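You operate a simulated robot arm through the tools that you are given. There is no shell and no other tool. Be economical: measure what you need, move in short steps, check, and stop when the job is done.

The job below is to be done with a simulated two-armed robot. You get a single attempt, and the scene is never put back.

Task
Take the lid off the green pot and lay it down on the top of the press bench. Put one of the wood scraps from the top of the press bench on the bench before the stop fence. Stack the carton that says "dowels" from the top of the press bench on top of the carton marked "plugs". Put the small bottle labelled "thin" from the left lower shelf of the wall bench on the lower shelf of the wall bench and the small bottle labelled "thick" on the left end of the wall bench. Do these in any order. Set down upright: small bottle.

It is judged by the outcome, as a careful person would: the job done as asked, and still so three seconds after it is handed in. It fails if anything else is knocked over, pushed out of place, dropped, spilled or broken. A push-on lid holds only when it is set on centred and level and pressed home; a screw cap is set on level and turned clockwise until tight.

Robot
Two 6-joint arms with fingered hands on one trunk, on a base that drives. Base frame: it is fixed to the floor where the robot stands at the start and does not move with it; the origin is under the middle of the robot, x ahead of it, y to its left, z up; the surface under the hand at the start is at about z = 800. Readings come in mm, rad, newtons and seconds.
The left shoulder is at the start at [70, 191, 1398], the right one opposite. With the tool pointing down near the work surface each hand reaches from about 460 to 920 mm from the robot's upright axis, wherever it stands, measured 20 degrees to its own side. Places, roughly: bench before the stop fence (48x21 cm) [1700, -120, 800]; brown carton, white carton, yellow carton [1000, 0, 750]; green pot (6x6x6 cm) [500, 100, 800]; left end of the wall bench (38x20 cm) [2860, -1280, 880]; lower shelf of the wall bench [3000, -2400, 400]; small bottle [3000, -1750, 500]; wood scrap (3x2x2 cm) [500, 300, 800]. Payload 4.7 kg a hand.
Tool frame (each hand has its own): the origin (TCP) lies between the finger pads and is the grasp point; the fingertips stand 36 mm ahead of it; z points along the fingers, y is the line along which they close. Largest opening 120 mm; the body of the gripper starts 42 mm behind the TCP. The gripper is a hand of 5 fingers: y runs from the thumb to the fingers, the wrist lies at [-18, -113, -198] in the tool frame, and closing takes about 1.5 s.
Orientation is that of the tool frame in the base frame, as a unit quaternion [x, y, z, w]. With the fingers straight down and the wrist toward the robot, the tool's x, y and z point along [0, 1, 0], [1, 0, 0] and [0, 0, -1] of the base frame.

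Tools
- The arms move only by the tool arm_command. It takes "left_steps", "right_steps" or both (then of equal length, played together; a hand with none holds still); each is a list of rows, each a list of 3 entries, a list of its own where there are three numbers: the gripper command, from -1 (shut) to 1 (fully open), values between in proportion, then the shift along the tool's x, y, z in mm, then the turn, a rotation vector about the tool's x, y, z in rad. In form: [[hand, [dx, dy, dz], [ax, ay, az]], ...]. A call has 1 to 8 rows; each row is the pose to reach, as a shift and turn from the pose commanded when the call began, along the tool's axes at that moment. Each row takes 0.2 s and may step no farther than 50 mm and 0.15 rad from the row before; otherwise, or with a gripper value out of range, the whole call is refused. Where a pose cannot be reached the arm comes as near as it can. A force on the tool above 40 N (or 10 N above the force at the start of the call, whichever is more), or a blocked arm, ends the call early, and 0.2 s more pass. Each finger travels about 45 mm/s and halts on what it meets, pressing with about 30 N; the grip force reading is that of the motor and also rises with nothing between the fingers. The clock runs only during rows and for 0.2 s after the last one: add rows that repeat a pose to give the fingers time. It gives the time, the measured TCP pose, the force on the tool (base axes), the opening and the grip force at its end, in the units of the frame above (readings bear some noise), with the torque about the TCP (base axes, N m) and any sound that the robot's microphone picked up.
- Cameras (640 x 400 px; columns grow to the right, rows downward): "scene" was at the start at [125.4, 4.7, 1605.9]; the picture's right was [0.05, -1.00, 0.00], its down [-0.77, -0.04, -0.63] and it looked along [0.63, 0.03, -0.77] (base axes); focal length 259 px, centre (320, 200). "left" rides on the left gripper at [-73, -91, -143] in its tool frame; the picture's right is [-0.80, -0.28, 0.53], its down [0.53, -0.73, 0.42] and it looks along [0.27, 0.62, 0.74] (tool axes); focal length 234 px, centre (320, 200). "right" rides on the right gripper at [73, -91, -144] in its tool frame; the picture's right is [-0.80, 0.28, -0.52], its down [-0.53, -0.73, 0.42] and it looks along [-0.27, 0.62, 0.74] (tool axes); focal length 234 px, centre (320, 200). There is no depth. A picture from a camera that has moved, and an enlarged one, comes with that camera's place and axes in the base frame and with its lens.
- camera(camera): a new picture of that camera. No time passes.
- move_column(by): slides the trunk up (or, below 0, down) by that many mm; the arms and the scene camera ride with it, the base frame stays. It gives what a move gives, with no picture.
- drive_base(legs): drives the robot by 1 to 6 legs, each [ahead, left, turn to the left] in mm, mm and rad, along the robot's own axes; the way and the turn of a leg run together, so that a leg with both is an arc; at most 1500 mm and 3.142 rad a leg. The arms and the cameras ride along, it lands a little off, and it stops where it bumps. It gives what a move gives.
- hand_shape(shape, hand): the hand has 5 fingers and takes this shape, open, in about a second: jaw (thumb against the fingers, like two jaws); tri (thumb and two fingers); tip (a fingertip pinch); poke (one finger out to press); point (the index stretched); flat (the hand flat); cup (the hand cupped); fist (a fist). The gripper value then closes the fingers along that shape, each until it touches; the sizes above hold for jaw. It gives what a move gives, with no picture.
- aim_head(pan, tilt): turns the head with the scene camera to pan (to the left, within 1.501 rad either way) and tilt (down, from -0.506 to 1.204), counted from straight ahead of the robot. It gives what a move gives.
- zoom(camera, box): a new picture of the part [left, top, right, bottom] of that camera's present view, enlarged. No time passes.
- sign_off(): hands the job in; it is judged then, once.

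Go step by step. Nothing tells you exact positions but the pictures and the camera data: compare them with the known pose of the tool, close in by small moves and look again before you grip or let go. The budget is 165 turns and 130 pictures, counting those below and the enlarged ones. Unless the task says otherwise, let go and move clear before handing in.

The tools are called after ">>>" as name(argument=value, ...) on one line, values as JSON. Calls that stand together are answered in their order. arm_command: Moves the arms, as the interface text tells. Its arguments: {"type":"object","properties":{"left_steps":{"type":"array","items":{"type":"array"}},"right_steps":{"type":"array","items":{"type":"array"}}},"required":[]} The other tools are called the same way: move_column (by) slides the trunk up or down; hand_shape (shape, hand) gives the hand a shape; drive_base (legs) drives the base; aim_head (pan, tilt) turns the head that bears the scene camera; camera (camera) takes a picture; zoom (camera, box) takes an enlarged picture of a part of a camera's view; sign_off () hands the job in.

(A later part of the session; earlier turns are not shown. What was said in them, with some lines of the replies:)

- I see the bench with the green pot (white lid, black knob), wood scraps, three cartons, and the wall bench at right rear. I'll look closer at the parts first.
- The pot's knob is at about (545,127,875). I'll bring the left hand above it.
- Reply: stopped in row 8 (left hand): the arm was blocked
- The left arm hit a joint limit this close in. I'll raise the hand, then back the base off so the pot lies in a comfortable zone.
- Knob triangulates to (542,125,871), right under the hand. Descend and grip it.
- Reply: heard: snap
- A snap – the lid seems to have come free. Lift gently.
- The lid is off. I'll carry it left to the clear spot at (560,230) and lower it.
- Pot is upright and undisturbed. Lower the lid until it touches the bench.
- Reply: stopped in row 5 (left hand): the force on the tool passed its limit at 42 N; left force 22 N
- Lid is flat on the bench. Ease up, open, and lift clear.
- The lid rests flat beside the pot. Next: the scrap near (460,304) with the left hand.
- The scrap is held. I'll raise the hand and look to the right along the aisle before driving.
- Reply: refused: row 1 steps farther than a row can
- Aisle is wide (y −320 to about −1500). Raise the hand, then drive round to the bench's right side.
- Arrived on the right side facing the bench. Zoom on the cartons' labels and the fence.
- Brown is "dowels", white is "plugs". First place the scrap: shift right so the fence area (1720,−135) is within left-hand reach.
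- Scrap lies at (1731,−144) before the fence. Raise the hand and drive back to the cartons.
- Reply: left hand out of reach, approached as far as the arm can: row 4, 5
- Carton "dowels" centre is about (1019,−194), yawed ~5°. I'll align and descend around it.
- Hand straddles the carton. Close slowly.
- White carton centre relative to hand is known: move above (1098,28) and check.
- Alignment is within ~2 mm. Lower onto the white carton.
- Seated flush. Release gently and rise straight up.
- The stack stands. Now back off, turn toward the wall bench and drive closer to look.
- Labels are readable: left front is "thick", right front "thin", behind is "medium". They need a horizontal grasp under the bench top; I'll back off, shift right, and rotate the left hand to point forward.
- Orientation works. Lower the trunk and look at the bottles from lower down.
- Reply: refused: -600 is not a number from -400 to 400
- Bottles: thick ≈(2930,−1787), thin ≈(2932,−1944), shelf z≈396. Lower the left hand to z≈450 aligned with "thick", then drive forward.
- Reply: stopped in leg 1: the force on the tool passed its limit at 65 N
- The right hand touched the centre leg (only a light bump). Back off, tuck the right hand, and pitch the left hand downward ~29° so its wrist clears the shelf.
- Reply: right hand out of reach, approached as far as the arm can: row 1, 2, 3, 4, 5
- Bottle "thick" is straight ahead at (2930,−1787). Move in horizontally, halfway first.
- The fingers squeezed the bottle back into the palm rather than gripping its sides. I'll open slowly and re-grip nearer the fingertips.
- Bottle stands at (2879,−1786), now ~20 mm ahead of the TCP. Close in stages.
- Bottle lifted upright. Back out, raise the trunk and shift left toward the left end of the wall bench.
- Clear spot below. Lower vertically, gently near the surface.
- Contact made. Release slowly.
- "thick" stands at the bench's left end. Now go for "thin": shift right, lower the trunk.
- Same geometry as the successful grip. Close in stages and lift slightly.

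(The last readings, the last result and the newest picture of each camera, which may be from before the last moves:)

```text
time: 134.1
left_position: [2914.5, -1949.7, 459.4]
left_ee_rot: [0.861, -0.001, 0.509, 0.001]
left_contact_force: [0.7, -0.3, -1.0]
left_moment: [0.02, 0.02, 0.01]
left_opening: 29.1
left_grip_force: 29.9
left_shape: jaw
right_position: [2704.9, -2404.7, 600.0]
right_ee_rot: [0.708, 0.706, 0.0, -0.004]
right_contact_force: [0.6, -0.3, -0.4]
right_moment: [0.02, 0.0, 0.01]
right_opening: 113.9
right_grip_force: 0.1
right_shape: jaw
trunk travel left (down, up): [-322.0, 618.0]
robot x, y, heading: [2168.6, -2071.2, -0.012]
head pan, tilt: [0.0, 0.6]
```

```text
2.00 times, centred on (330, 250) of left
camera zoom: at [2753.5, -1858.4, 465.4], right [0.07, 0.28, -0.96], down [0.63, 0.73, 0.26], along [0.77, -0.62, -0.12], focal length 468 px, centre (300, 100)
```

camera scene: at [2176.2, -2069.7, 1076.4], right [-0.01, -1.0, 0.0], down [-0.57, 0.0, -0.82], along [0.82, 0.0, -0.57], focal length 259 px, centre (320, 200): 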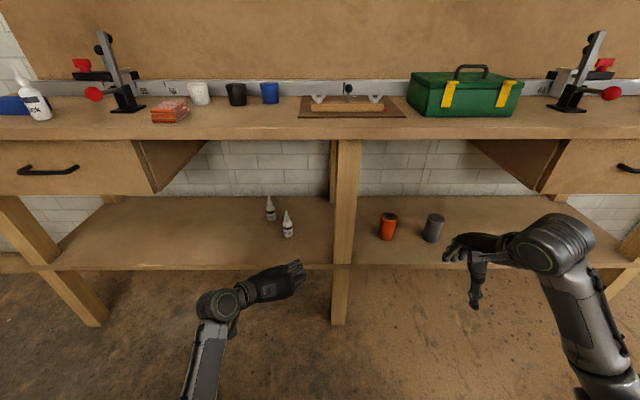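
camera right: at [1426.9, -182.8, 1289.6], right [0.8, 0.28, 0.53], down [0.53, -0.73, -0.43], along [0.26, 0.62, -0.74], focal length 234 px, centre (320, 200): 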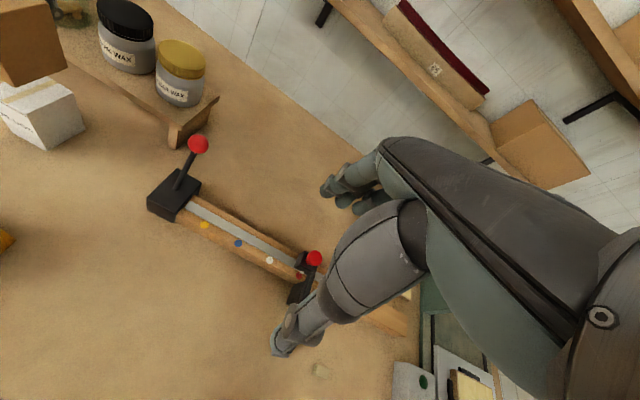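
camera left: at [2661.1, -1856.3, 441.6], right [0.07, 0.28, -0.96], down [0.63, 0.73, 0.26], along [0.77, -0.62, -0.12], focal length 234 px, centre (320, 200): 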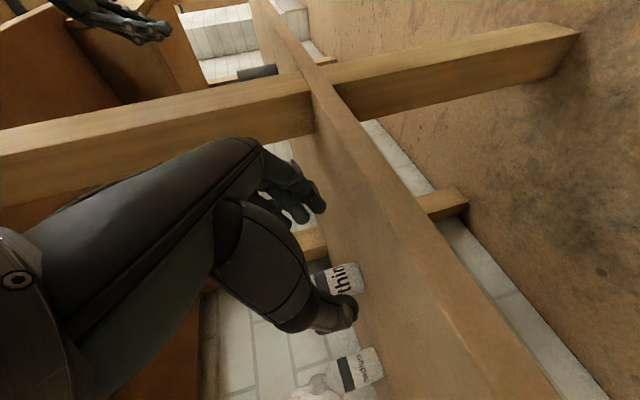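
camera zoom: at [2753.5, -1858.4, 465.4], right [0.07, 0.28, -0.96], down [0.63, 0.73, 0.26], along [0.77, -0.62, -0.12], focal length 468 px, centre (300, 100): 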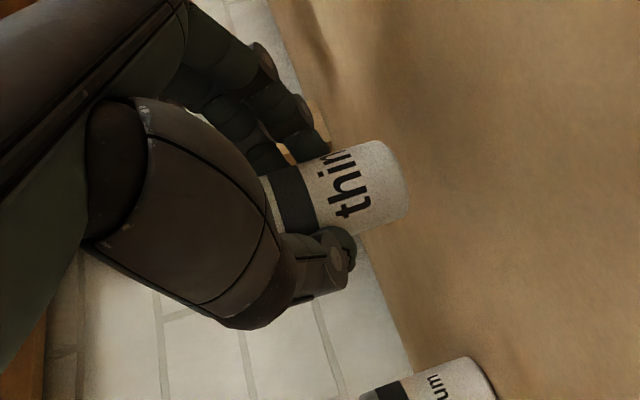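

"thin" is held. Back out, shift right to the right lower shelf.

>>> drive_base(legs=[[-300, 0, 0.01], [0, -460, 0]])

>>> camera(camera="scene")

```text
time: 138.4
left_position: [2620.9, -2403.9, 460.4]
left_ee_rot: [0.861, -0.001, 0.509, -0.002]
left_contact_force: [-0.1, 0.7, -1.3]
left_moment: [0.01, 0.0, 0.02]
left_opening: 29.2
left_grip_force: 29.9
left_shape: jaw
right_position: [2412.5, -2858.4, 598.9]
right_ee_rot: [0.708, 0.707, -0.001, -0.004]
right_contact_force: [0.0, -0.3, 0.6]
right_moment: [-0.02, -0.01, -0.05]
right_opening: 114.1
right_grip_force: 0.0
right_shape: jaw
trunk travel left (down, up): [-322.0, 618.0]
robot x, y, heading: [1876.2, -2525.6, -0.004]
head pan, tilt: [0.0, 0.6]
```

```text
36 pictures are left
camera scene: at [2014.1, -2525.5, 1076.5], right [-0.01, -1.0, 0.0], down [-0.57, 0.0, -0.82], along [0.82, 0.0, -0.57], focal length 259 px, centre (320, 200)
```

scene: 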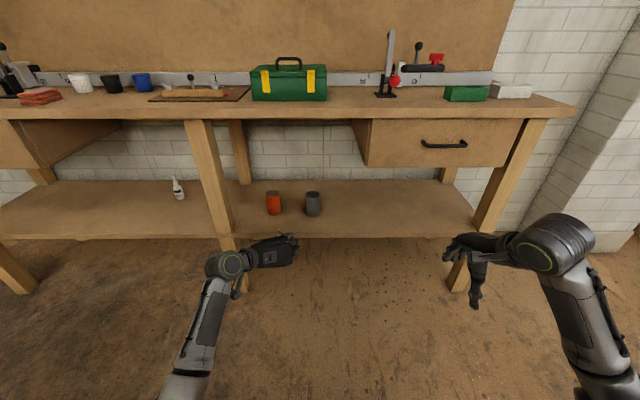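

>>> drive_base(legs=[[200, 0, 0]])

>>> camera(camera="left")

>>> zoom(camera="scene", box=[220, 180, 400, 310])

```text
time: 140.0
left_position: [2828.4, -2401.6, 459.3]
left_ee_rot: [0.86, 0.0, 0.51, 0.0]
left_contact_force: [0.7, 0.0, -0.7]
left_moment: [0.0, 0.01, -0.01]
left_opening: 28.9
left_grip_force: 29.8
left_shape: jaw
right_position: [2619.4, -2857.4, 599.2]
right_ee_rot: [0.706, 0.708, 0.0, -0.004]
right_contact_force: [0.9, 0.2, 0.4]
right_moment: [0.06, 0.03, -0.01]
right_opening: 114.2
right_grip_force: 0.1
right_shape: jaw
trunk travel left (down, up): [-322.0, 618.0]
robot x, y, heading: [2083.3, -2528.2, -0.003]
head pan, tilt: [0.0, 0.6]
```

```text
35 pictures are left
camera left: at [2665.6, -2311.0, 465.0], right [0.07, 0.28, -0.96], down [0.63, 0.73, 0.26], along [0.78, -0.62, -0.12], focal length 234 px, centre (320, 200)
```

left: 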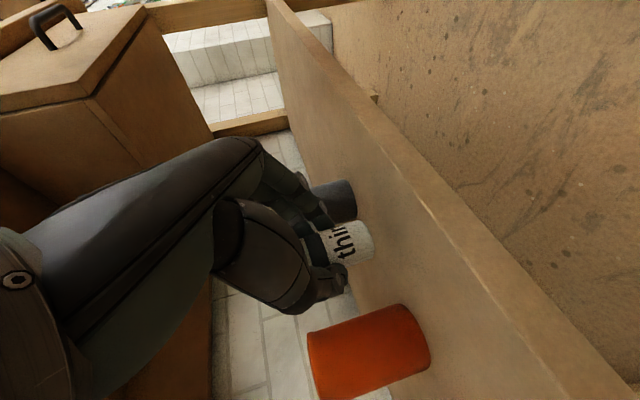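

```text
3.08 times, centred on (310, 245) of scene
camera zoom: at [2220.4, -2525.6, 1076.4], right [0.0, -1.0, 0.0], down [-0.57, 0.0, -0.82], along [0.82, 0.0, -0.57], focal length 796 px, centre (351, 62)
```

zoom: 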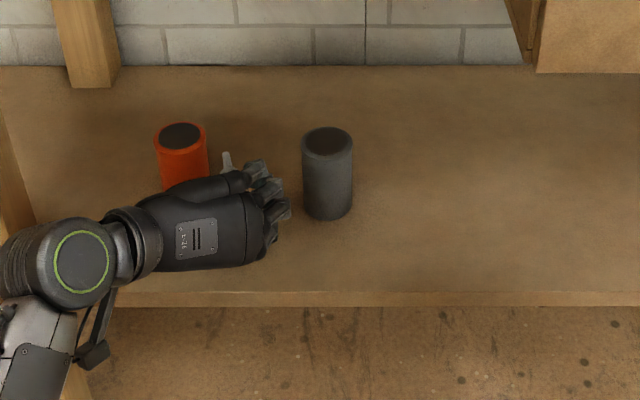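

>>> arm_command(left_steps=[[-0.65, [-5, 0, -9], [0, 0, 0]], [-0.65, [-17, 0, -2], [0, 0, 0]], [-0.65, [-25, 0, 2.3], [0, 0, 0]], [-0.65, [-25, 0, 2.3], [0, 0, 0]]])

>>> zoom(camera="left", box=[220, 150, 440, 350])

```text
time: 141.0
left_position: [2817.2, -2400.7, 436.8]
left_ee_rot: [0.86, 0.001, 0.51, -0.001]
left_contact_force: [0.0, 1.3, 1.4]
left_moment: [0.03, -0.02, 0.0]
left_opening: 29.0
left_grip_force: 29.8
left_shape: jaw
right_position: [2618.9, -2857.6, 599.1]
right_ee_rot: [0.706, 0.708, 0.0, -0.003]
right_contact_force: [-1.0, -0.8, -0.2]
right_moment: [0.0, -0.04, 0.02]
right_opening: 113.9
right_grip_force: 0.0
right_shape: jaw
trunk travel left (down, up): [-322.0, 618.0]
robot x, y, heading: [2082.2, -2528.2, 0.001]
head pan, tilt: [0.0, 0.6]
```

```text
2.00 times, centred on (330, 250) of left
camera zoom: at [2655.4, -2311.3, 441.9], right [0.07, 0.28, -0.96], down [0.63, 0.73, 0.26], along [0.78, -0.62, -0.12], focal length 468 px, centre (300, 100)
```

zoom: 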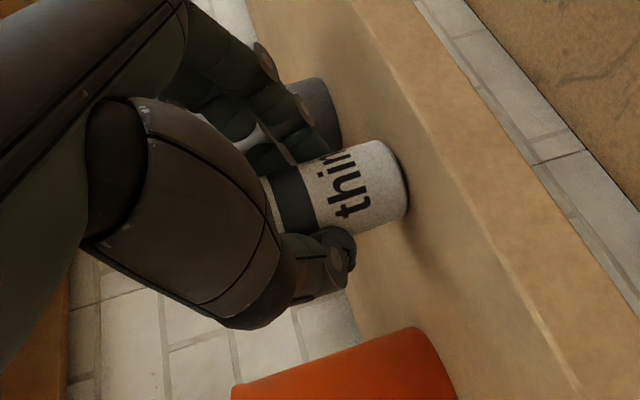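

>>> arm_command(left_steps=[[-0.65, [-1.5, 0, 0.8], [0, 0, 0]], [-0.65, [-2.6, 0, 1.4], [0, 0, 0]]])

>>> arm_command(left_steps=[[-0.5, [0, 0, 0], [0, 0, 0]], [-0.4, [0, 0, 0], [0, 0, 0]], [-0.25, [0, 0, 0], [0, 0, 0]], [-0.05, [0, 0, 0], [0, 0, 0]], [0.15, [0, 0, 0], [0, 0, 0]], [0.25, [0, 0, 0], [0, 0, 0]], [0.25, [0, 0, 0], [0, 0, 0]]])

>>> zoom(camera="left", box=[220, 150, 440, 350])

```text
time: 141.6
left_position: [2817.2, -2401.7, 434.9]
left_ee_rot: [0.86, 0.001, 0.511, -0.001]
left_contact_force: [0.5, -1.6, 6.2]
left_moment: [0.01, -0.12, -0.03]
left_opening: 28.8
left_grip_force: 29.6
left_shape: jaw
right_position: [2618.2, -2857.0, 599.8]
right_ee_rot: [0.706, 0.709, 0.001, -0.003]
right_contact_force: [-0.2, 0.1, -0.5]
right_moment: [-0.03, 0.01, 0.02]
right_opening: 114.0
right_grip_force: 0.1
right_shape: jaw
trunk travel left (down, up): [-322.0, 618.0]
robot x, y, heading: [2079.2, -2522.3, 0.001]
head pan, tilt: [0.0, 0.6]
```

```text
time: 143.2
left_position: [2816.0, -2401.9, 434.3]
left_ee_rot: [0.86, 0.001, 0.51, 0.0]
left_contact_force: [-0.7, -0.1, -0.2]
left_moment: [0.02, 0.01, -0.03]
left_opening: 74.6
left_grip_force: 0.0
left_shape: jaw
right_position: [2618.9, -2857.5, 599.8]
right_ee_rot: [0.706, 0.708, 0.001, -0.004]
right_contact_force: [-0.2, 0.7, -0.4]
right_moment: [0.04, 0.0, 0.01]
right_opening: 114.1
right_grip_force: 0.1
right_shape: jaw
trunk travel left (down, up): [-322.0, 618.0]
robot x, y, heading: [2081.0, -2526.0, 0.002]
head pan, tilt: [0.0, 0.6]
```

```text
2.00 times, centred on (330, 250) of left
camera zoom: at [2655.2, -2311.3, 439.2], right [0.07, 0.28, -0.96], down [0.63, 0.73, 0.26], along [0.78, -0.62, -0.12], focal length 468 px, centre (300, 100)
```

zoom: 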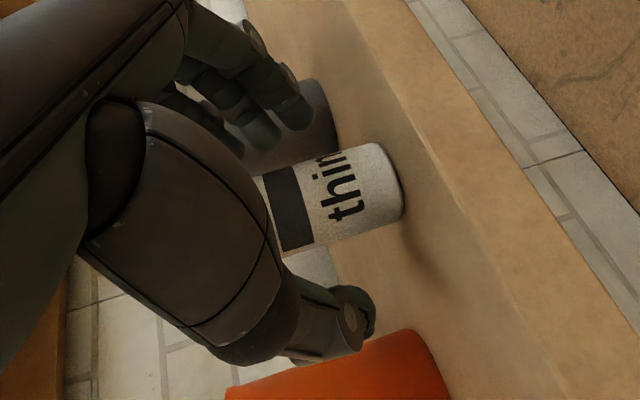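

Standing upright. Withdraw straight back and check everything.

>>> arm_command(left_steps=[[0.25, [-20, 0, -36], [0, 0, 0]], [0.25, [-40, 0, -73], [0, 0, 0]], [0.25, [-40, 0, -73], [0, 0, 0]]])

>>> drive_base(legs=[[-220, 0, 0]])

>>> zoom(camera="scene", box=[200, 150, 380, 290])

>>> aim_head(pan=0.5, tilt=0.4)

>>> camera(camera="scene")

```text
time: 144.0
left_position: [2736.0, -2400.0, 433.6]
left_ee_rot: [0.861, 0.0, 0.509, -0.001]
left_contact_force: [-0.1, 0.8, 0.6]
left_moment: [-0.03, 0.01, 0.03]
left_opening: 74.8
left_grip_force: 0.0
left_shape: jaw
right_position: [2617.8, -2857.5, 599.8]
right_ee_rot: [0.706, 0.708, 0.0, -0.004]
right_contact_force: [0.0, 0.2, -0.3]
right_moment: [0.02, -0.01, 0.01]
right_opening: 114.2
right_grip_force: 0.0
right_shape: jaw
trunk travel left (down, up): [-322.0, 618.0]
robot x, y, heading: [2083.9, -2527.3, -0.002]
head pan, tilt: [0.0, 0.6]
```

```text
time: 145.7
left_position: [2516.8, -2397.4, 434.1]
left_ee_rot: [0.861, 0.002, 0.509, -0.003]
left_contact_force: [0.6, 0.0, 0.0]
left_moment: [0.02, 0.0, -0.01]
left_opening: 74.7
left_grip_force: 0.0
left_shape: jaw
right_position: [2402.0, -2855.3, 599.6]
right_ee_rot: [0.705, 0.709, 0.0, -0.004]
right_contact_force: [-0.4, -0.4, 0.4]
right_moment: [0.02, -0.02, -0.01]
right_opening: 114.0
right_grip_force: 0.1
right_shape: jaw
trunk travel left (down, up): [-322.0, 618.0]
robot x, y, heading: [1862.4, -2526.6, 0.003]
head pan, tilt: [0.0, 0.6]
```

```text
2.86 times, centred on (290, 220) of scene
camera zoom: at [2001.9, -2525.0, 1076.6], right [0.0, -1.0, 0.0], down [-0.56, 0.0, -0.83], along [0.83, 0.0, -0.56], focal length 739 px, centre (406, 143)
```

zoom: 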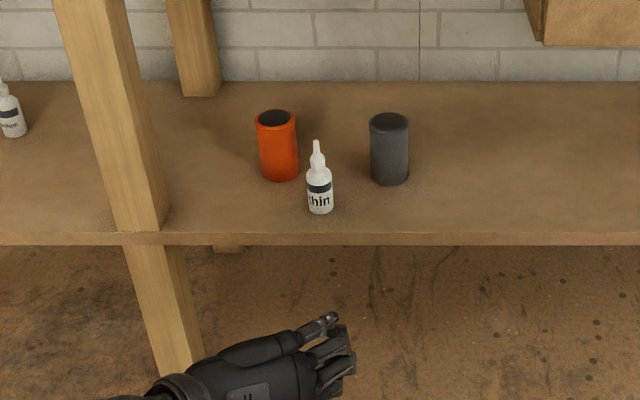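

```text
time: 146.7
left_position: [2518.5, -2398.0, 433.9]
left_ee_rot: [0.86, 0.001, 0.51, -0.003]
left_contact_force: [-0.1, -0.2, 0.5]
left_moment: [0.0, -0.01, -0.03]
left_opening: 74.3
left_grip_force: 0.0
left_shape: jaw
right_position: [2402.6, -2856.5, 601.1]
right_ee_rot: [0.705, 0.709, 0.0, -0.004]
right_contact_force: [-0.3, 0.8, 0.3]
right_moment: [0.0, -0.02, 0.02]
right_opening: 114.0
right_grip_force: 0.0
right_shape: jaw
trunk travel left (down, up): [-322.0, 618.0]
robot x, y, heading: [1864.1, -2522.6, 0.003]
head pan, tilt: [0.499, 0.4]
```

```text
30 pictures are left
camera scene: at [1995.2, -2480.7, 1094.7], right [0.48, -0.88, 0.0], down [-0.34, -0.19, -0.92], along [0.81, 0.44, -0.39], focal length 259 px, centre (320, 200)
```

scene: 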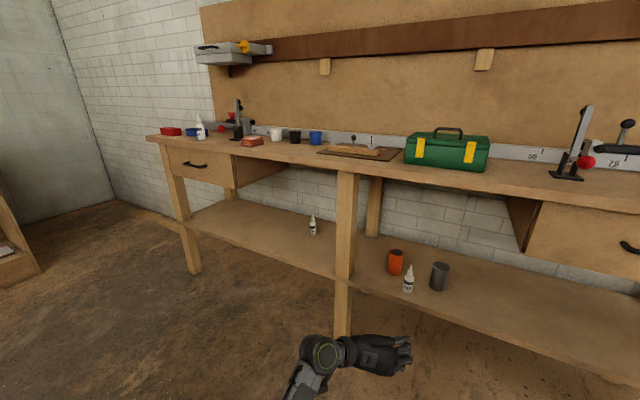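

The lid is laid on the bench, the scrap is before the fence, and "dowels" sits on "plugs". "thick" stands on the bench's left end and "thin" on the lower shelf, both upright. The hands are clear, so I'm handing it in.

>>> sign_off()

```text
The job is handed in.
```

I finished all five parts and handed the job in; every placement looked right in the last picture I took of it.

- **Pot lid:** it is off the green pot and lies flat on the press bench beside it. The pot is still upright.
- **Wood scrap:** one scrap lies on the bench before the stop fence.
- **Cartons:** the brown "dowels" carton is stacked squarely on the white "plugs" carton.
- **"thin" bottle:** it stands upright on the right-hand lower shelf of the wall bench, in front of the two cups.
- **"thick" bottle:** it stands upright near the left end of the wall bench, just right of the blue box. I took that area as running about 38 cm along the bench, which puts the bottle about 12 cm right of its middle.

Two things went less than cleanly. The right hand bumped the wall bench's centre leg once while driving in. My first grip on "thick" slid it about 5 cm along the shelf before I gripped it properly. I saw nothing knocked over or moved from either.
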